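You operate a simulated robot arm through the tools that you are given. There is no shell and no other tool. Be economical: measure what you need, move in short steps, check, and stop when the job is done.

Carry out the task below with a simulated robot arm. There is one attempt and no reset: what you move stays moved.

TASK
On the top of the patchwork quilt, make the grey lint roll and the lint roller change places.
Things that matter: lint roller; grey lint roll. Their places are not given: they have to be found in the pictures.

It is judged by the outcome, as a careful person would: the job done as asked, and still so three seconds after it is handed in. It fails if anything else is knocked over, pushed out of place, dropped, spilled or broken.

THE ROBOT
A 7-joint arm with a two-finger parallel gripper, fixed in place. Base frame: the origin is at the foot of the arm, x ahead of it, y to its left, z up; the work surface is at about z = 0. Lengths are in mm, angles in rad, forces in N, time in s.
With the tool pointing down near the work surface it reaches from about 240 to 620 mm from the base axis. Its first joint turns from -1.152 to 1.152 rad. Payload 2.6 kg.
Tool frame: the origin (TCP) lies between the finger pads and is the grasp point; the fingertips stand 30 mm ahead of it; z points along the fingers, y is the line along which they close. The gripper opens to 94 mm. The fingers are 28 mm wide and 10 mm thick; the gripper's body (50 by 96 mm) begins 55 mm behind the TCP.
Orientation is told as [roll, pitch, yaw] about the base's x, y, z axes, in that order, counted from this pose: with the fingers straight down and closing along the base's y, the tool's x points along the base's -x, its y along +y and its z along -z.

THE INTERFACE
- The arm moves only by the tool apply_moves. Its argument "rows" is a list that holds one entry, the list of rows, each a list of 7 numbers: the shift along the tool's x, y, z in mm, then the turn, a rotation vector about the tool's x, y, z in rad, then the finger opening in mm, from 0 to 94. In form: [[[x, y, z, rx, ry, rz, jaw], ...]]. A call has 1 to 8 rows; each row is the pose to reach, as a shift and turn from the pose commanded when the call began, along the tool's axes at that moment. A row lasts 0.2 s, in which the tool goes at most 50 mm and 0.15 rad; a call with a longer step from one row to the next is refused whole, and so is a gripper value outside its range. A pose out of reach is approached as far as the arm can. The call stops where the force on the tool passes 40 N (or 10 N more than at its start, if that is more) or the arm is blocked; 0.2 s more then pass. The fingers move at their own pace (about 72 mm/s each) and stop on an object; they squeeze with about 33 N. The grip force told is the motor's: it shows also when the fingers shut on nothing. Time passes only in rows, and 0.2 s behind the last, so rows that repeat a pose let the fingers close. It gives the time, the measured TCP pose, the force on the tool (base axes), the opening and the grip force at its end, in the units of the frame above (readings bear some noise).
- Cameras (640 x 400 px; columns grow to the right, rows downward): "scene" is fixed at [44.9, 446.8, 559]; the picture's right is [-0.65, -0.76, 0.00], its down [-0.49, 0.41, -0.77] and it looks along [0.59, -0.50, -0.64] (base axes); focal length 316 px, centre (320, 200). "wrist" rides on the gripper at [-37, 0, -58] in the tool frame; the picture's right is [0.00, -1.00, 0.00], its down [0.97, 0.00, -0.24] and it looks along [0.24, 0.00, 0.97] (tool axes); focal length 218 px, centre (320, 200).
- capture(camera): a new picture of that camera. No time passes.
- measure_at(camera, pixels): for up to 12 pixels [column, row] of the newest picture of that camera ("zoom" is the newest enlarged one), the place [x, y, z] in the base frame of the surface seen there, good to about 2 mm. No time passes.
- enlarge(camera, box): a new picture of the part [left, top, right, bottom] of that camera's present view, enlarged. No time passes.
- finish_job(): hands the job in; it is judged then, once.

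Work in short steps. Measure before you move; look again where a grasp or a placing could have gone wrong, and mend it. You have 80 turns and 38 pictures in all, the two below and enlarged ones among them. Open the gripper and draw the arm clear of the work before you hand the job in, unless the task says otherwise; then end with one line.

The tools are called after ">>>" as a command line: name --argument value ..., lists and objects as JSON in quotes. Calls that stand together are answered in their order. apply_moves: Moves the arm, as the interface text tells. Its arguments: {"type":"object","properties":{"rows":{"type":"array","items":{"type":"array","items":{"type":"array","items":{"type":"number"}}}}},"required":["rows"]} The other tools are called the same way: capture (camera) takes a picture; measure_at (camera, pixels) gives the place of the surface under pixels of a picture; enlarge (camera, box) takes an enlarged picture of a part of a camera's view; finish_job () hands the job in.

At the start:

```text
time_s: 0.0
tcp_pos: [346.5, 122.6, 331.3]
tcp_rot: [-0.002, 0.0, -0.001]
ft_force: [0.1, 0.1, 0.2]
gripper_width: 94.0
gripper_force: 0.1
```

scene: 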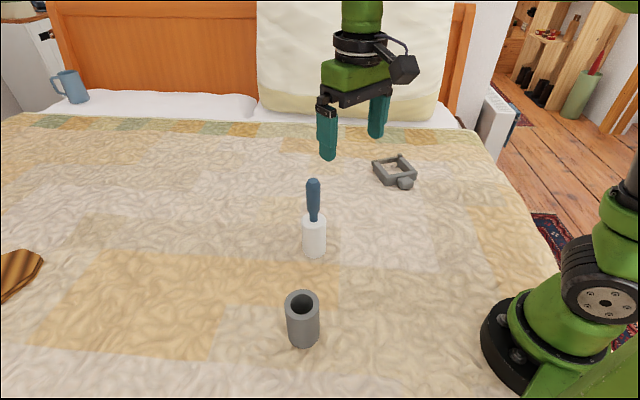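
wrist: 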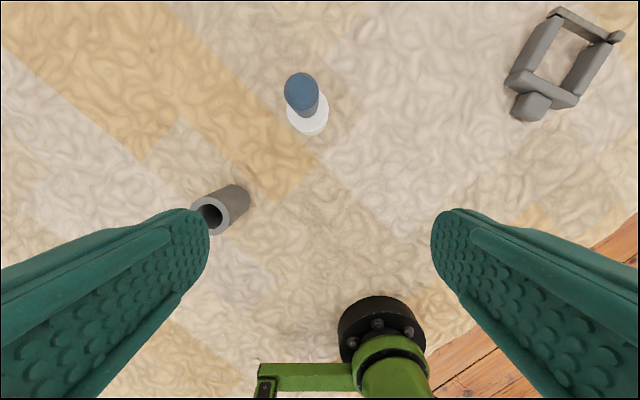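

The roller stands upright near scene (314,220), the grey roll near (302,318). I'll enlarge and measure both.

>>> enlarge --camera "scene" --box '[220, 160, 428, 360]'

>>> measure_at --camera "scene" --pixels '[[313, 181], [314, 200], [314, 235], [314, 255], [303, 293], [290, 303], [319, 303], [302, 345], [302, 330], [260, 330], [350, 250], [404, 183]]'

>>> measure_at --camera "wrist" --pixels '[[301, 90], [310, 125], [211, 215], [240, 195], [197, 215], [213, 201], [533, 104], [270, 170]]'

```text
2.00 times, centred on (324, 260) of scene
```

zoom: 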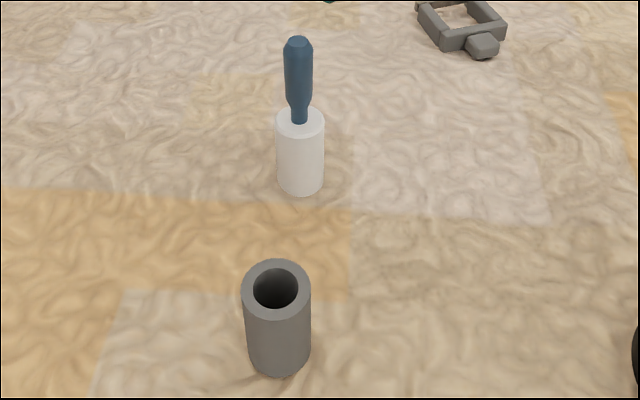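

```text
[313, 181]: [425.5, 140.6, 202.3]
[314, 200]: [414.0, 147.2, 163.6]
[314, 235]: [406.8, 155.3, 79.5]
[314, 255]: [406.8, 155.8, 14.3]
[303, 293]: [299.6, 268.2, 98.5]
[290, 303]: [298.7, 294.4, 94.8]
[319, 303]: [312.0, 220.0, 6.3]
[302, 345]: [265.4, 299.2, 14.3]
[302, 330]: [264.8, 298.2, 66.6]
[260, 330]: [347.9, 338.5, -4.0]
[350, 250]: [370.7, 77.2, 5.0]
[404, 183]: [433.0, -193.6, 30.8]
```

```text
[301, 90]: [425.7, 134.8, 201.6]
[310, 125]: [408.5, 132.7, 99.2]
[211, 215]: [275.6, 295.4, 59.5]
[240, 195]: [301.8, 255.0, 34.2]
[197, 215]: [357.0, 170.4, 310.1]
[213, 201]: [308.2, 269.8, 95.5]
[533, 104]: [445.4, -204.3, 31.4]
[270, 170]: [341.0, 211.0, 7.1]
```

Roller centre is about (427,138), handle top z≈205. Roll centre is about (288,282), top z≈97, about 57 mm wide. I move above the roll and look.

>>> apply_moves --rows '[[[15, 40, 0, 0, 0, 0, 94], [29, 80, 0, 0, 0, 0, 94], [44, 120, 0, 0, 0, 0, 94], [58, 159, 0, 0, 0, 0, 94], [58, 159, 45, 0, 0, 0, 94], [58, 159, 90, 0, 0, 0, 94], [58, 159, 131, 0, 0, 0, 94], [58, 159, 131, 0, 0, 0, 94]]]'

>>> capture --camera "wrist"

>>> capture --camera "scene"

```text
time_s: 1.8
tcp_pos: [288.1, 279.2, 199.2]
tcp_rot: [0.0, 0.0, 0.001]
ft_force: [-0.3, 1.3, -0.6]
gripper_width: 94.0
gripper_force: 0.2
```

```text
34 pictures are left
```

wrist: 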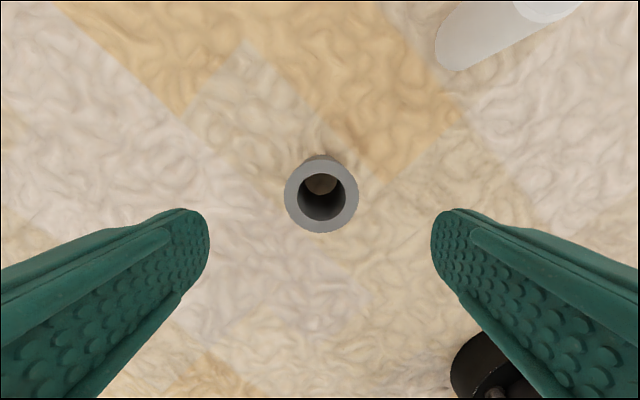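

```text
33 pictures are left
```

scene: 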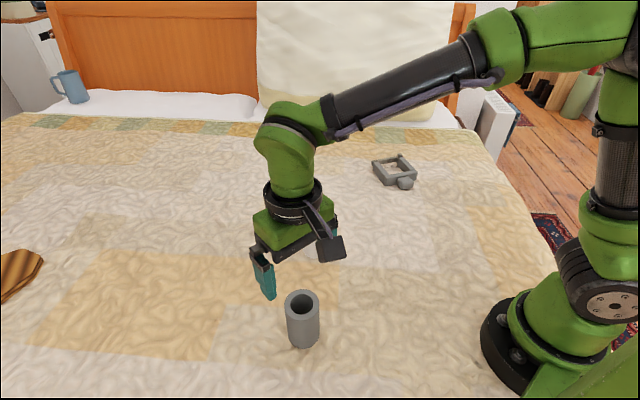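

The roll sits centred between the fingers at (321,196). I measure its rim exactly.

>>> measure_at --camera "wrist" --pixels '[[289, 196], [354, 196], [321, 165], [321, 228], [260, 250], [380, 250], [450, 55], [545, 8]]'

```text
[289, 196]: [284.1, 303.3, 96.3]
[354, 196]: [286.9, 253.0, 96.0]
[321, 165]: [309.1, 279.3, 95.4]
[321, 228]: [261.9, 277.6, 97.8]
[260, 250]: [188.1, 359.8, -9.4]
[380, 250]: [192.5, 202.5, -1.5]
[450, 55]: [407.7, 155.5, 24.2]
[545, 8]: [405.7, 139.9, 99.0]
```

Roll centre (286,278), top 96. Descend to z≈58 and grip.

>>> apply_moves --rows '[[[1, -1, 45, 0, 0, 0, 94], [1, -1, 90, 0, 0, 0, 94], [1, -1, 120, 0, 0, 0, 94], [1, -1, 140, 0, 0, 0, 94], [1, -1, 140, 0, 0, 0, 94]]]'

>>> apply_moves --rows '[[[0, 0, 0, 0, 0, 0, 70], [0, 0, 0, 0, 0, 0, 60], [0, 0, 0, 0, 0, 0, 40], [0, 0, 0, 0, 0, 0, 40], [0, 0, 0, 0, 0, 0, 40]]]'

```text
time_s: 3.0
tcp_pos: [285.2, 279.3, 60.4]
tcp_rot: [0.0, -0.001, 0.001]
ft_force: [-0.4, 1.0, 0.6]
gripper_width: 93.8
gripper_force: 0.1
```

```text
time_s: 4.2
tcp_pos: [286.5, 278.6, 61.6]
tcp_rot: [-0.001, 0.001, -0.001]
ft_force: [0.6, 0.0, -1.1]
gripper_width: 56.4
gripper_force: 33.1
```

Gripped at 56 mm. Lift 70 mm and check it comes along.

>>> apply_moves --rows '[[[0, 0, -20, 0, 0, 0, 40], [0, 0, -45, 0, 0, 0, 40], [0, 0, -70, 0, 0, 0, 40]]]'

>>> apply_moves --rows '[[[-6, -38, 0, 0, 0, 0, 40], [-12, -76, 0, 0, 0, 0, 40], [-18, -114, 0, 0, 0, 0, 40], [-24, -152, 0, 0, 0, 0, 40], [-30, -190, 0, 0, 0, 0, 40], [-37, -228, 0, 0, 0, 0, 40], [-44, -268, 0, 0, 0, 0, 40], [-44, -268, 0, 0, 0, 0, 40]]]'

>>> capture --camera "scene"

```text
time_s: 5.0
tcp_pos: [287.3, 280.5, 131.2]
tcp_rot: [-0.001, 0.001, 0.001]
ft_force: [-0.7, -0.1, -0.4]
gripper_width: 56.6
gripper_force: 32.7
```

```text
time_s: 6.8
tcp_pos: [331.1, 12.2, 130.1]
tcp_rot: [0.0, 0.001, -0.001]
ft_force: [0.1, 0.2, 0.1]
gripper_width: 56.3
gripper_force: 33.0
```

```text
32 pictures are left
```

scene: 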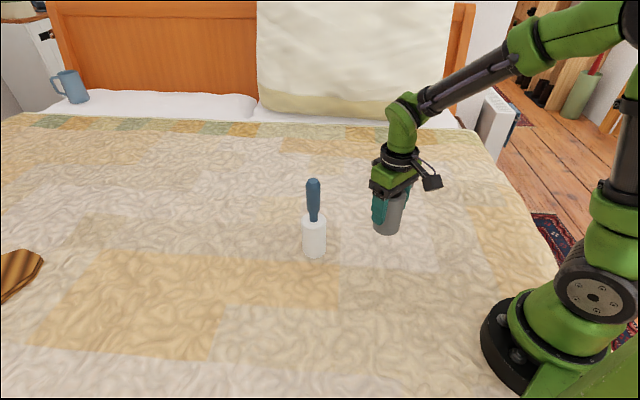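

The roll is held. Lower it to just above its former grip height, then creep.

>>> apply_moves --rows '[[[0, 0, 30, 0, 0, 0, 40], [0, 0, 55, 0, 0, 0, 40], [0, 0, 66, 0, 0, 0, 40], [0, 0, 66, 0, 0, 0, 40]]]'

>>> apply_moves --rows '[[[0, 0, 2, 0, 0, 0, 40], [0, 0, 4, 0, 0, 0, 40], [0, 0, 4, 0, 0, 0, 40]]]'

```text
time_s: 7.8
tcp_pos: [331.5, 12.7, 64.0]
tcp_rot: [0.0, 0.001, -0.001]
ft_force: [0.4, -0.5, -0.8]
gripper_width: 56.5
gripper_force: 33.5
```

```text
time_s: 8.6
tcp_pos: [331.4, 11.4, 60.6]
tcp_rot: [0.0, 0.001, 0.001]
ft_force: [-4.4, 0.5, 12.9]
gripper_width: 56.4
gripper_force: 33.1
```

Contact is felt (13 N). Release gently and rise.

>>> apply_moves --rows '[[[0, 0, -1, 0, 0, 0, 60], [0, 0, -1, 0, 0, 0, 75], [0, 0, -1, 0, 0, 0, 94], [0, 0, -1, 0, 0, 0, 94]]]'

>>> apply_moves --rows '[[[0, 0, -40, 0, 0, 0, 94], [0, 0, -85, 0, 0, 0, 94], [0, 0, -130, 0, 0, 0, 94], [0, 0, -175, 0, 0, 0, 94], [0, 0, -220, 0, 0, 0, 94], [0, 0, -240, 0, 0, 0, 94]]]'

>>> capture --camera "scene"

>>> capture --camera "wrist"

```text
time_s: 9.6
tcp_pos: [331.8, 12.0, 60.9]
tcp_rot: [-0.001, -0.001, 0.0]
ft_force: [1.3, -0.5, -0.3]
gripper_width: 94.0
gripper_force: 0.0
```

```text
time_s: 11.0
tcp_pos: [329.8, 11.2, 300.9]
tcp_rot: [-0.001, 0.001, 0.0]
ft_force: [0.4, 0.7, -0.7]
gripper_width: 93.9
gripper_force: 0.2
```

```text
31 pictures are left
```

scene: 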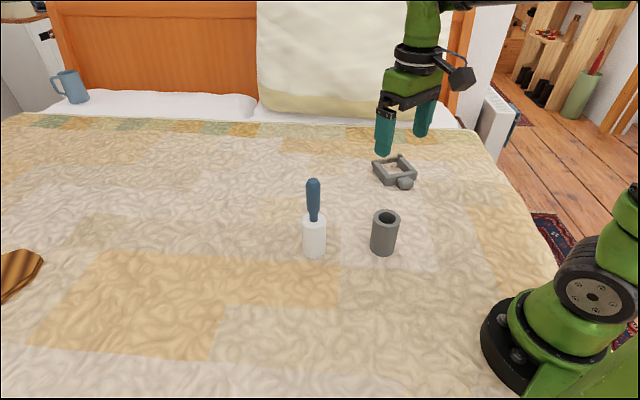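

```text
30 pictures are left
```

wrist: 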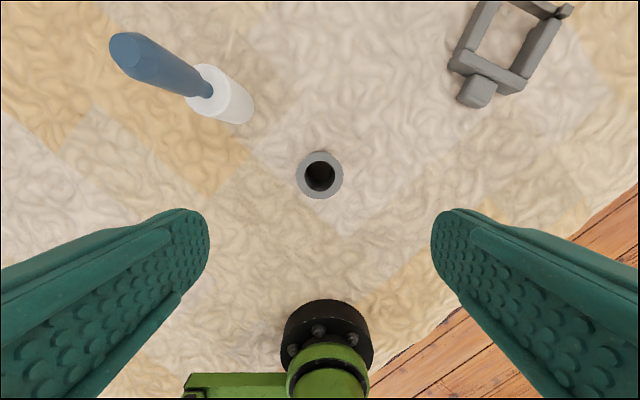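

The roll stands at the temporary spot. Go above the roller.

>>> apply_moves --rows '[[[-24, 32, 0, 0, 0, 0, 94], [-48, 64, 0, 0, 0, 0, 94], [-72, 96, 0, 0, 0, 0, 94], [-96, 127, 0, 0, 0, 0, 94], [-96, 127, 0, 0, 0, 0, 94]]]'

>>> capture --camera "wrist"

>>> enlarge --camera "scene" --box '[250, 150, 400, 270]'

```text
time_s: 12.2
tcp_pos: [427.3, 139.9, 299.7]
tcp_rot: [0.0, 0.0, 0.0]
ft_force: [-0.9, -0.2, 0.6]
gripper_width: 93.6
gripper_force: 0.1
```

```text
29 pictures are left
```

wrist: 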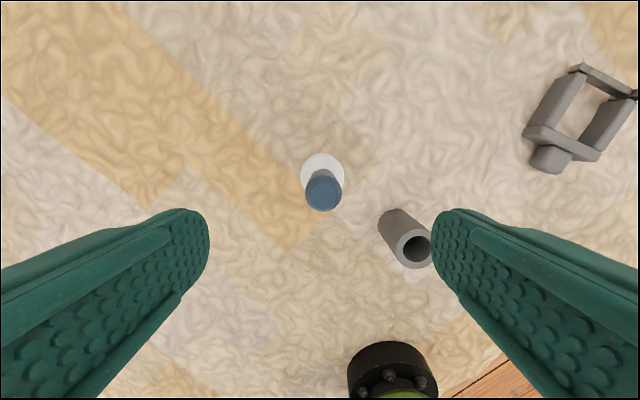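

```text
3.33 times, centred on (325, 210) of scene
```

zoom: 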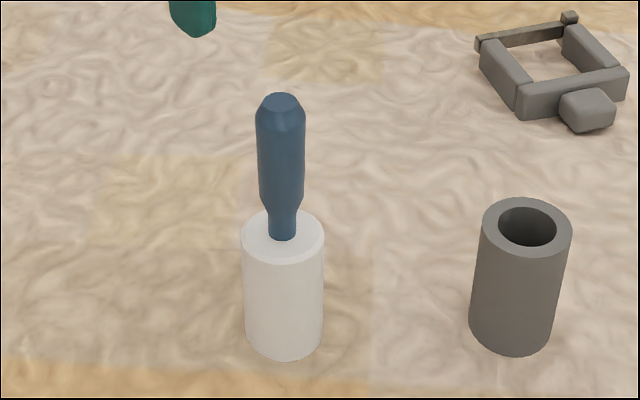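

>>> measure_at --camera "zoom" --pixels '[[280, 100], [280, 140], [280, 180], [282, 205], [282, 232], [260, 225], [250, 252], [284, 340]]'

>>> measure_at --camera "wrist" --pixels '[[324, 194], [310, 194], [338, 194], [324, 205], [322, 156], [304, 170], [340, 170]]'

```text
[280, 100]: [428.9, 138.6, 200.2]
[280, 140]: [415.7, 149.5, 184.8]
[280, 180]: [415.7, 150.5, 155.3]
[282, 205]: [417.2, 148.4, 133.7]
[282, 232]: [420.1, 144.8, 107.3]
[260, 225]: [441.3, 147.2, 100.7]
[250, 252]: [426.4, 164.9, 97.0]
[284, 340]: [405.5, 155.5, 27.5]
```

```text
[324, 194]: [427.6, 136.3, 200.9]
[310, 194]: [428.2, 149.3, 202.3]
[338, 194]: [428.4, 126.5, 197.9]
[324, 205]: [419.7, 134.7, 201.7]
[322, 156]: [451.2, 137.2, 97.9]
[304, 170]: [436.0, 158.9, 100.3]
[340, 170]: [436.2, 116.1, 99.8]
```

Roller centre (427,138), handle cylinder z 140–195. Descend to z≈163 and grip the handle.

>>> apply_moves --rows '[[[0, -1, 45, 0, 0, 0, 94], [0, -1, 90, 0, 0, 0, 94], [0, -1, 120, 0, 0, 0, 94], [0, -1, 136, 0, 0, 0, 94], [0, -1, 136, 0, 0, 0, 94]]]'

>>> apply_moves --rows '[[[0, 0, 0, 0, 0, 0, 60], [0, 0, 0, 0, 0, 0, 45], [0, 0, 0, 0, 0, 0, 36], [0, 0, 0, 0, 0, 0, 28], [0, 0, 0, 0, 0, 0, 12], [0, 0, 0, 0, 0, 0, 12], [0, 0, 0, 0, 0, 0, 12]]]'

>>> apply_moves --rows '[[[0, 0, -20, 0, 0, 0, 12], [0, 0, -50, 0, 0, 0, 12], [0, 0, -80, 0, 0, 0, 12], [0, 0, -80, 0, 0, 0, 12]]]'

>>> capture --camera "scene"

```text
time_s: 13.4
tcp_pos: [427.2, 138.7, 164.1]
tcp_rot: [-0.001, 0.0, 0.001]
ft_force: [-0.1, -0.4, -0.6]
gripper_width: 94.1
gripper_force: 0.0
```

```text
time_s: 15.0
tcp_pos: [428.4, 139.1, 163.9]
tcp_rot: [0.001, 0.001, 0.0]
ft_force: [0.4, -1.4, -0.7]
gripper_width: 28.9
gripper_force: 32.7
```

```text
time_s: 16.0
tcp_pos: [426.6, 138.1, 244.5]
tcp_rot: [0.0, 0.001, 0.001]
ft_force: [-0.3, -0.5, -0.7]
gripper_width: 29.0
gripper_force: 32.6
```

```text
27 pictures are left
```

scene: 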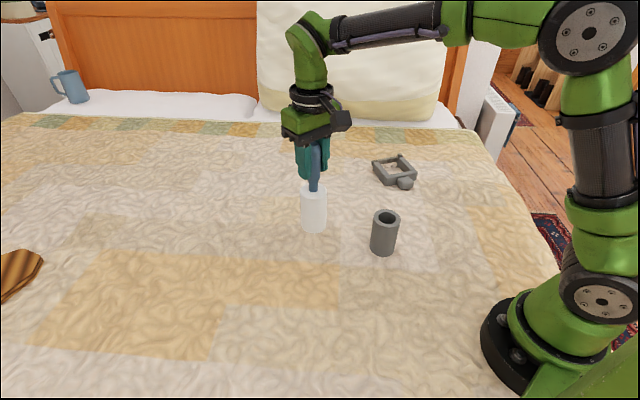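

Roller held and upright. Carry it to the roll's old place (286,278) and lower.

>>> apply_moves --rows '[[[28, 28, 0, 0, 0, 0, 12], [56, 56, 0, 0, 0, 0, 12], [84, 84, 0, 0, 0, 0, 12], [112, 112, 0, 0, 0, 0, 12], [141, 140, 0, 0, 0, 0, 12], [141, 140, 0, 0, 0, 0, 12]]]'

>>> apply_moves --rows '[[[0, 0, 30, 0, 0, 0, 12], [0, 0, 60, 0, 0, 0, 12], [0, 0, 76, 0, 0, 0, 12], [0, 0, 76, 0, 0, 0, 12]]]'

>>> apply_moves --rows '[[[0, 0, 2, 0, 0, 0, 12], [0, 0, 4, 0, 0, 0, 12], [0, 0, 4, 0, 0, 0, 12]]]'

```text
time_s: 17.4
tcp_pos: [286.9, 279.8, 245.4]
tcp_rot: [-0.001, -0.001, 0.001]
ft_force: [-0.4, -0.4, -1.4]
gripper_width: 29.0
gripper_force: 33.1
```

```text
time_s: 18.4
tcp_pos: [286.6, 277.5, 168.1]
tcp_rot: [-0.001, -0.001, -0.001]
ft_force: [0.3, -0.6, -2.9]
gripper_width: 28.7
gripper_force: 33.2
```

```text
time_s: 19.2
tcp_pos: [286.4, 278.7, 165.0]
tcp_rot: [0.001, -0.001, 0.0]
ft_force: [0.5, -0.5, -1.9]
gripper_width: 29.0
gripper_force: 33.0
```

No contact yet; creep lower in small steps.

>>> apply_moves --rows '[[[0, 0, 1, 0, 0, 0, 12], [0, 0, 1, 0, 0, 0, 12]]]'

>>> enlarge --camera "scene" --box '[240, 200, 400, 360]'

```text
time_s: 19.8
tcp_pos: [286.5, 277.8, 163.7]
tcp_rot: [0.001, 0.001, 0.0]
ft_force: [-1.4, -1.7, 4.9]
gripper_width: 28.6
gripper_force: 32.6
```

```text
2.50 times, centred on (320, 280) of scene
```

zoom: 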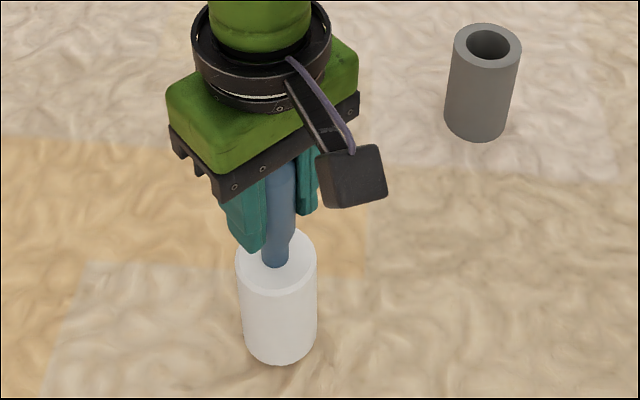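

Contact made (≈5 N). Release slowly and rise straight up.

>>> apply_moves --rows '[[[0, 0, 0, 0, 0, 0, 32], [0, 0, 0, 0, 0, 0, 40], [0, 0, 0, 0, 0, 0, 60], [0, 0, 0, 0, 0, 0, 90], [0, 0, 0, 0, 0, 0, 90]]]'

>>> apply_moves --rows '[[[0, 0, -40, 0, 0, 0, 90], [0, 0, -85, 0, 0, 0, 90], [0, 0, -130, 0, 0, 0, 90], [0, 0, -137, 0, 0, 0, 90], [0, 0, -137, 0, 0, 0, 90]]]'

>>> capture --camera "scene"

```text
time_s: 21.0
tcp_pos: [285.3, 278.0, 164.4]
tcp_rot: [0.001, 0.0, 0.0]
ft_force: [0.1, 0.1, -0.1]
gripper_width: 89.7
gripper_force: 0.0
```

```text
time_s: 22.2
tcp_pos: [286.2, 279.8, 302.5]
tcp_rot: [-0.001, 0.001, 0.0]
ft_force: [0.3, -0.3, 0.0]
gripper_width: 90.1
gripper_force: 0.0
```

```text
25 pictures are left
```

scene: 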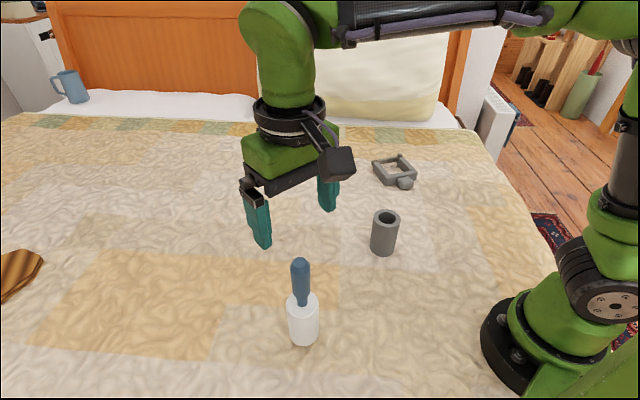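

Roller stands in the roll's place. Return above the roll at about (331,12).

>>> apply_moves --rows '[[[-6, -38, 0, 0, 0, 0, 94], [-12, -76, 0, 0, 0, 0, 94], [-18, -114, 0, 0, 0, 0, 94], [-24, -152, 0, 0, 0, 0, 94], [-30, -190, 0, 0, 0, 0, 94], [-37, -228, 0, 0, 0, 0, 94], [-45, -267, 0, 0, 0, 0, 94], [-45, -267, 0, 0, 0, 0, 94]]]'

>>> apply_moves --rows '[[[0, 0, 45, 0, 0, 0, 94], [0, 0, 90, 0, 0, 0, 94], [0, 0, 102, 0, 0, 0, 94], [0, 0, 102, 0, 0, 0, 94]]]'

>>> capture --camera "wrist"

>>> measure_at --camera "wrist" --pixels '[[289, 196], [354, 196], [321, 165], [321, 228]]'

```text
time_s: 24.0
tcp_pos: [332.8, 9.6, 302.4]
tcp_rot: [0.001, 0.0, 0.001]
ft_force: [-0.3, -0.2, 0.4]
gripper_width: 94.2
gripper_force: 0.0
```

```text
time_s: 25.0
tcp_pos: [331.1, 8.7, 200.0]
tcp_rot: [-0.001, 0.0, -0.001]
ft_force: [-0.3, -0.6, -0.5]
gripper_width: 93.7
gripper_force: 0.1
```

```text
24 pictures are left
```

wrist: 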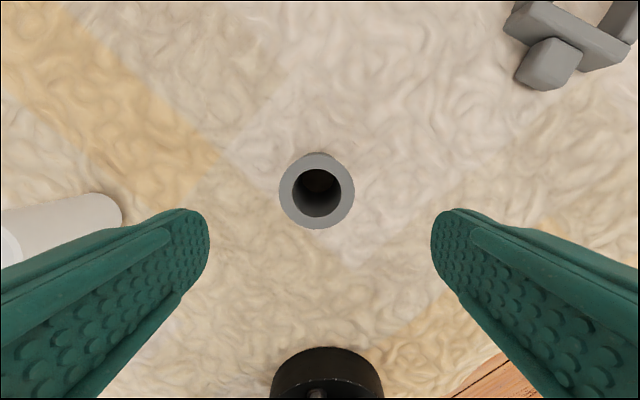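

```text
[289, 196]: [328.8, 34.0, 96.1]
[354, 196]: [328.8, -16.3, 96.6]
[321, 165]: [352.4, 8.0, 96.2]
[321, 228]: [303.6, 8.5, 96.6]
```

Roll centre about (332,11). Shift slightly, descend, grip and lift.

>>> apply_moves --rows '[[[-1, 2, 45, 0, 0, 0, 94], [-1, 2, 90, 0, 0, 0, 94], [-1, 2, 120, 0, 0, 0, 94], [-1, 2, 139, 0, 0, 0, 94], [-1, 2, 139, 0, 0, 0, 94]]]'

>>> apply_moves --rows '[[[0, 0, 0, 0, 0, 0, 70], [0, 0, 0, 0, 0, 0, 60], [0, 0, 0, 0, 0, 0, 40], [0, 0, 0, 0, 0, 0, 40], [0, 0, 0, 0, 0, 0, 40]]]'

>>> apply_moves --rows '[[[0, 0, -20, 0, 0, 0, 40], [0, 0, -45, 0, 0, 0, 40], [0, 0, -70, 0, 0, 0, 40], [0, 0, -70, 0, 0, 0, 40]]]'

```text
time_s: 26.2
tcp_pos: [333.3, 12.5, 61.3]
tcp_rot: [0.0, 0.0, 0.0]
ft_force: [-0.3, -0.3, -0.9]
gripper_width: 94.2
gripper_force: 0.1
```

```text
time_s: 27.4
tcp_pos: [332.4, 13.2, 61.1]
tcp_rot: [0.0, -0.001, 0.002]
ft_force: [0.3, -0.4, -1.3]
gripper_width: 56.3
gripper_force: 32.8
```

```text
time_s: 28.4
tcp_pos: [332.4, 13.2, 130.6]
tcp_rot: [0.0, -0.001, -0.002]
ft_force: [-0.4, -0.4, -0.4]
gripper_width: 56.6
gripper_force: 33.1
```

Carry to (427,138): base shift (+95,+126), then lower.

>>> apply_moves --rows '[[[-24, 32, 0, 0, 0, 0, 40], [-48, 64, 0, 0, 0, 0, 40], [-72, 95, 0, 0, 0, 0, 40], [-95, 126, 0, 0, 0, 0, 40], [-95, 126, 0, 0, 0, 0, 40]]]'

>>> apply_moves --rows '[[[0, 0, 30, 0, 0, 0, 40], [0, 0, 55, 0, 0, 0, 40], [0, 0, 66, 0, 0, 0, 40], [0, 0, 66, 0, 0, 0, 40]]]'

>>> apply_moves --rows '[[[0, 0, 1.5, 0, 0, 0, 40], [0, 0, 3, 0, 0, 0, 40], [0, 0, 3, 0, 0, 0, 40]]]'

```text
time_s: 29.6
tcp_pos: [427.4, 140.0, 130.8]
tcp_rot: [-0.001, 0.0, 0.0]
ft_force: [-0.1, -0.4, -0.6]
gripper_width: 56.1
gripper_force: 32.6
```

```text
time_s: 30.6
tcp_pos: [428.3, 139.8, 63.8]
tcp_rot: [0.001, 0.0, -0.001]
ft_force: [1.2, 0.2, -0.9]
gripper_width: 56.4
gripper_force: 32.8
```

```text
time_s: 31.4
tcp_pos: [427.6, 139.8, 60.5]
tcp_rot: [-0.001, 0.001, 0.0]
ft_force: [-0.2, -0.5, -0.7]
gripper_width: 56.3
gripper_force: 33.1
```

>>> apply_moves --rows '[[[0, 0, 1, 0, 0, 0, 40], [0, 0, 1, 0, 0, 0, 40]]]'

```text
time_s: 32.0
tcp_pos: [428.3, 140.5, 60.8]
tcp_rot: [-0.001, 0.0, 0.0]
ft_force: [-1.1, -1.6, 2.6]
gripper_width: 56.3
gripper_force: 32.6
```

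Light contact. Release, rise, and check.

>>> apply_moves --rows '[[[0, 0, 0, 0, 0, 0, 60], [0, 0, 0, 0, 0, 0, 75], [0, 0, 0, 0, 0, 0, 94], [0, 0, 0, 0, 0, 0, 94]]]'

>>> apply_moves --rows '[[[0, 0, -40, 0, 0, 0, 94], [0, 0, -85, 0, 0, 0, 94], [0, 0, -130, 0, 0, 0, 94], [0, 0, -175, 0, 0, 0, 94], [0, 0, -220, 0, 0, 0, 94], [0, 0, -260, 0, 0, 0, 94], [0, -45, -260, 0, 0, 0, 94], [0, -90, -260, 0, 0, 0, 94]]]'

>>> capture --camera "scene"

>>> measure_at --camera "scene" --pixels '[[314, 235], [314, 250], [303, 322], [303, 335], [301, 263]]'

```text
time_s: 33.0
tcp_pos: [428.8, 138.7, 61.2]
tcp_rot: [-0.001, -0.001, 0.0]
ft_force: [-0.4, 0.3, -0.2]
gripper_width: 93.9
gripper_force: 0.2
```

```text
time_s: 34.8
tcp_pos: [427.7, 50.1, 319.3]
tcp_rot: [0.0, -0.001, 0.001]
ft_force: [-0.1, 0.1, 0.0]
gripper_width: 94.3
gripper_force: 0.0
```

```text
23 pictures are left
```

scene: 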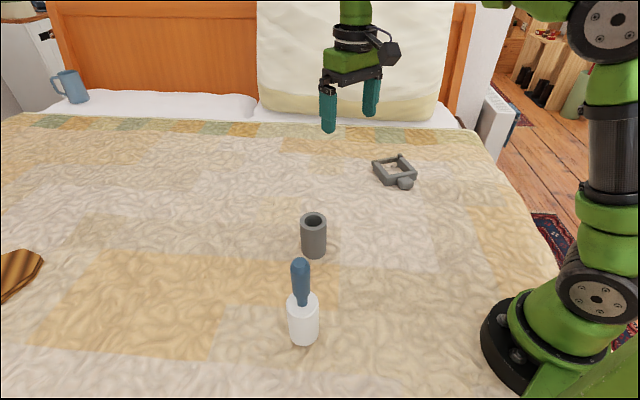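

```text
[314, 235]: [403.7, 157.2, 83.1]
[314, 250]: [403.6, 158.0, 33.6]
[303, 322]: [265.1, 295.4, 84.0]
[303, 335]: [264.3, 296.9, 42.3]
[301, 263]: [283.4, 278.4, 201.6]
```

Both stand upright in each other's former places, nothing else has moved, and the arm is clear with the gripper open. I hand it in.

>>> finish_job

```text
The job is handed in.
```

The grey lint roll and the lint roller have changed places on the quilt: both stand upright within a few mm of each other's old spots, and the last picture shows nothing else disturbed.
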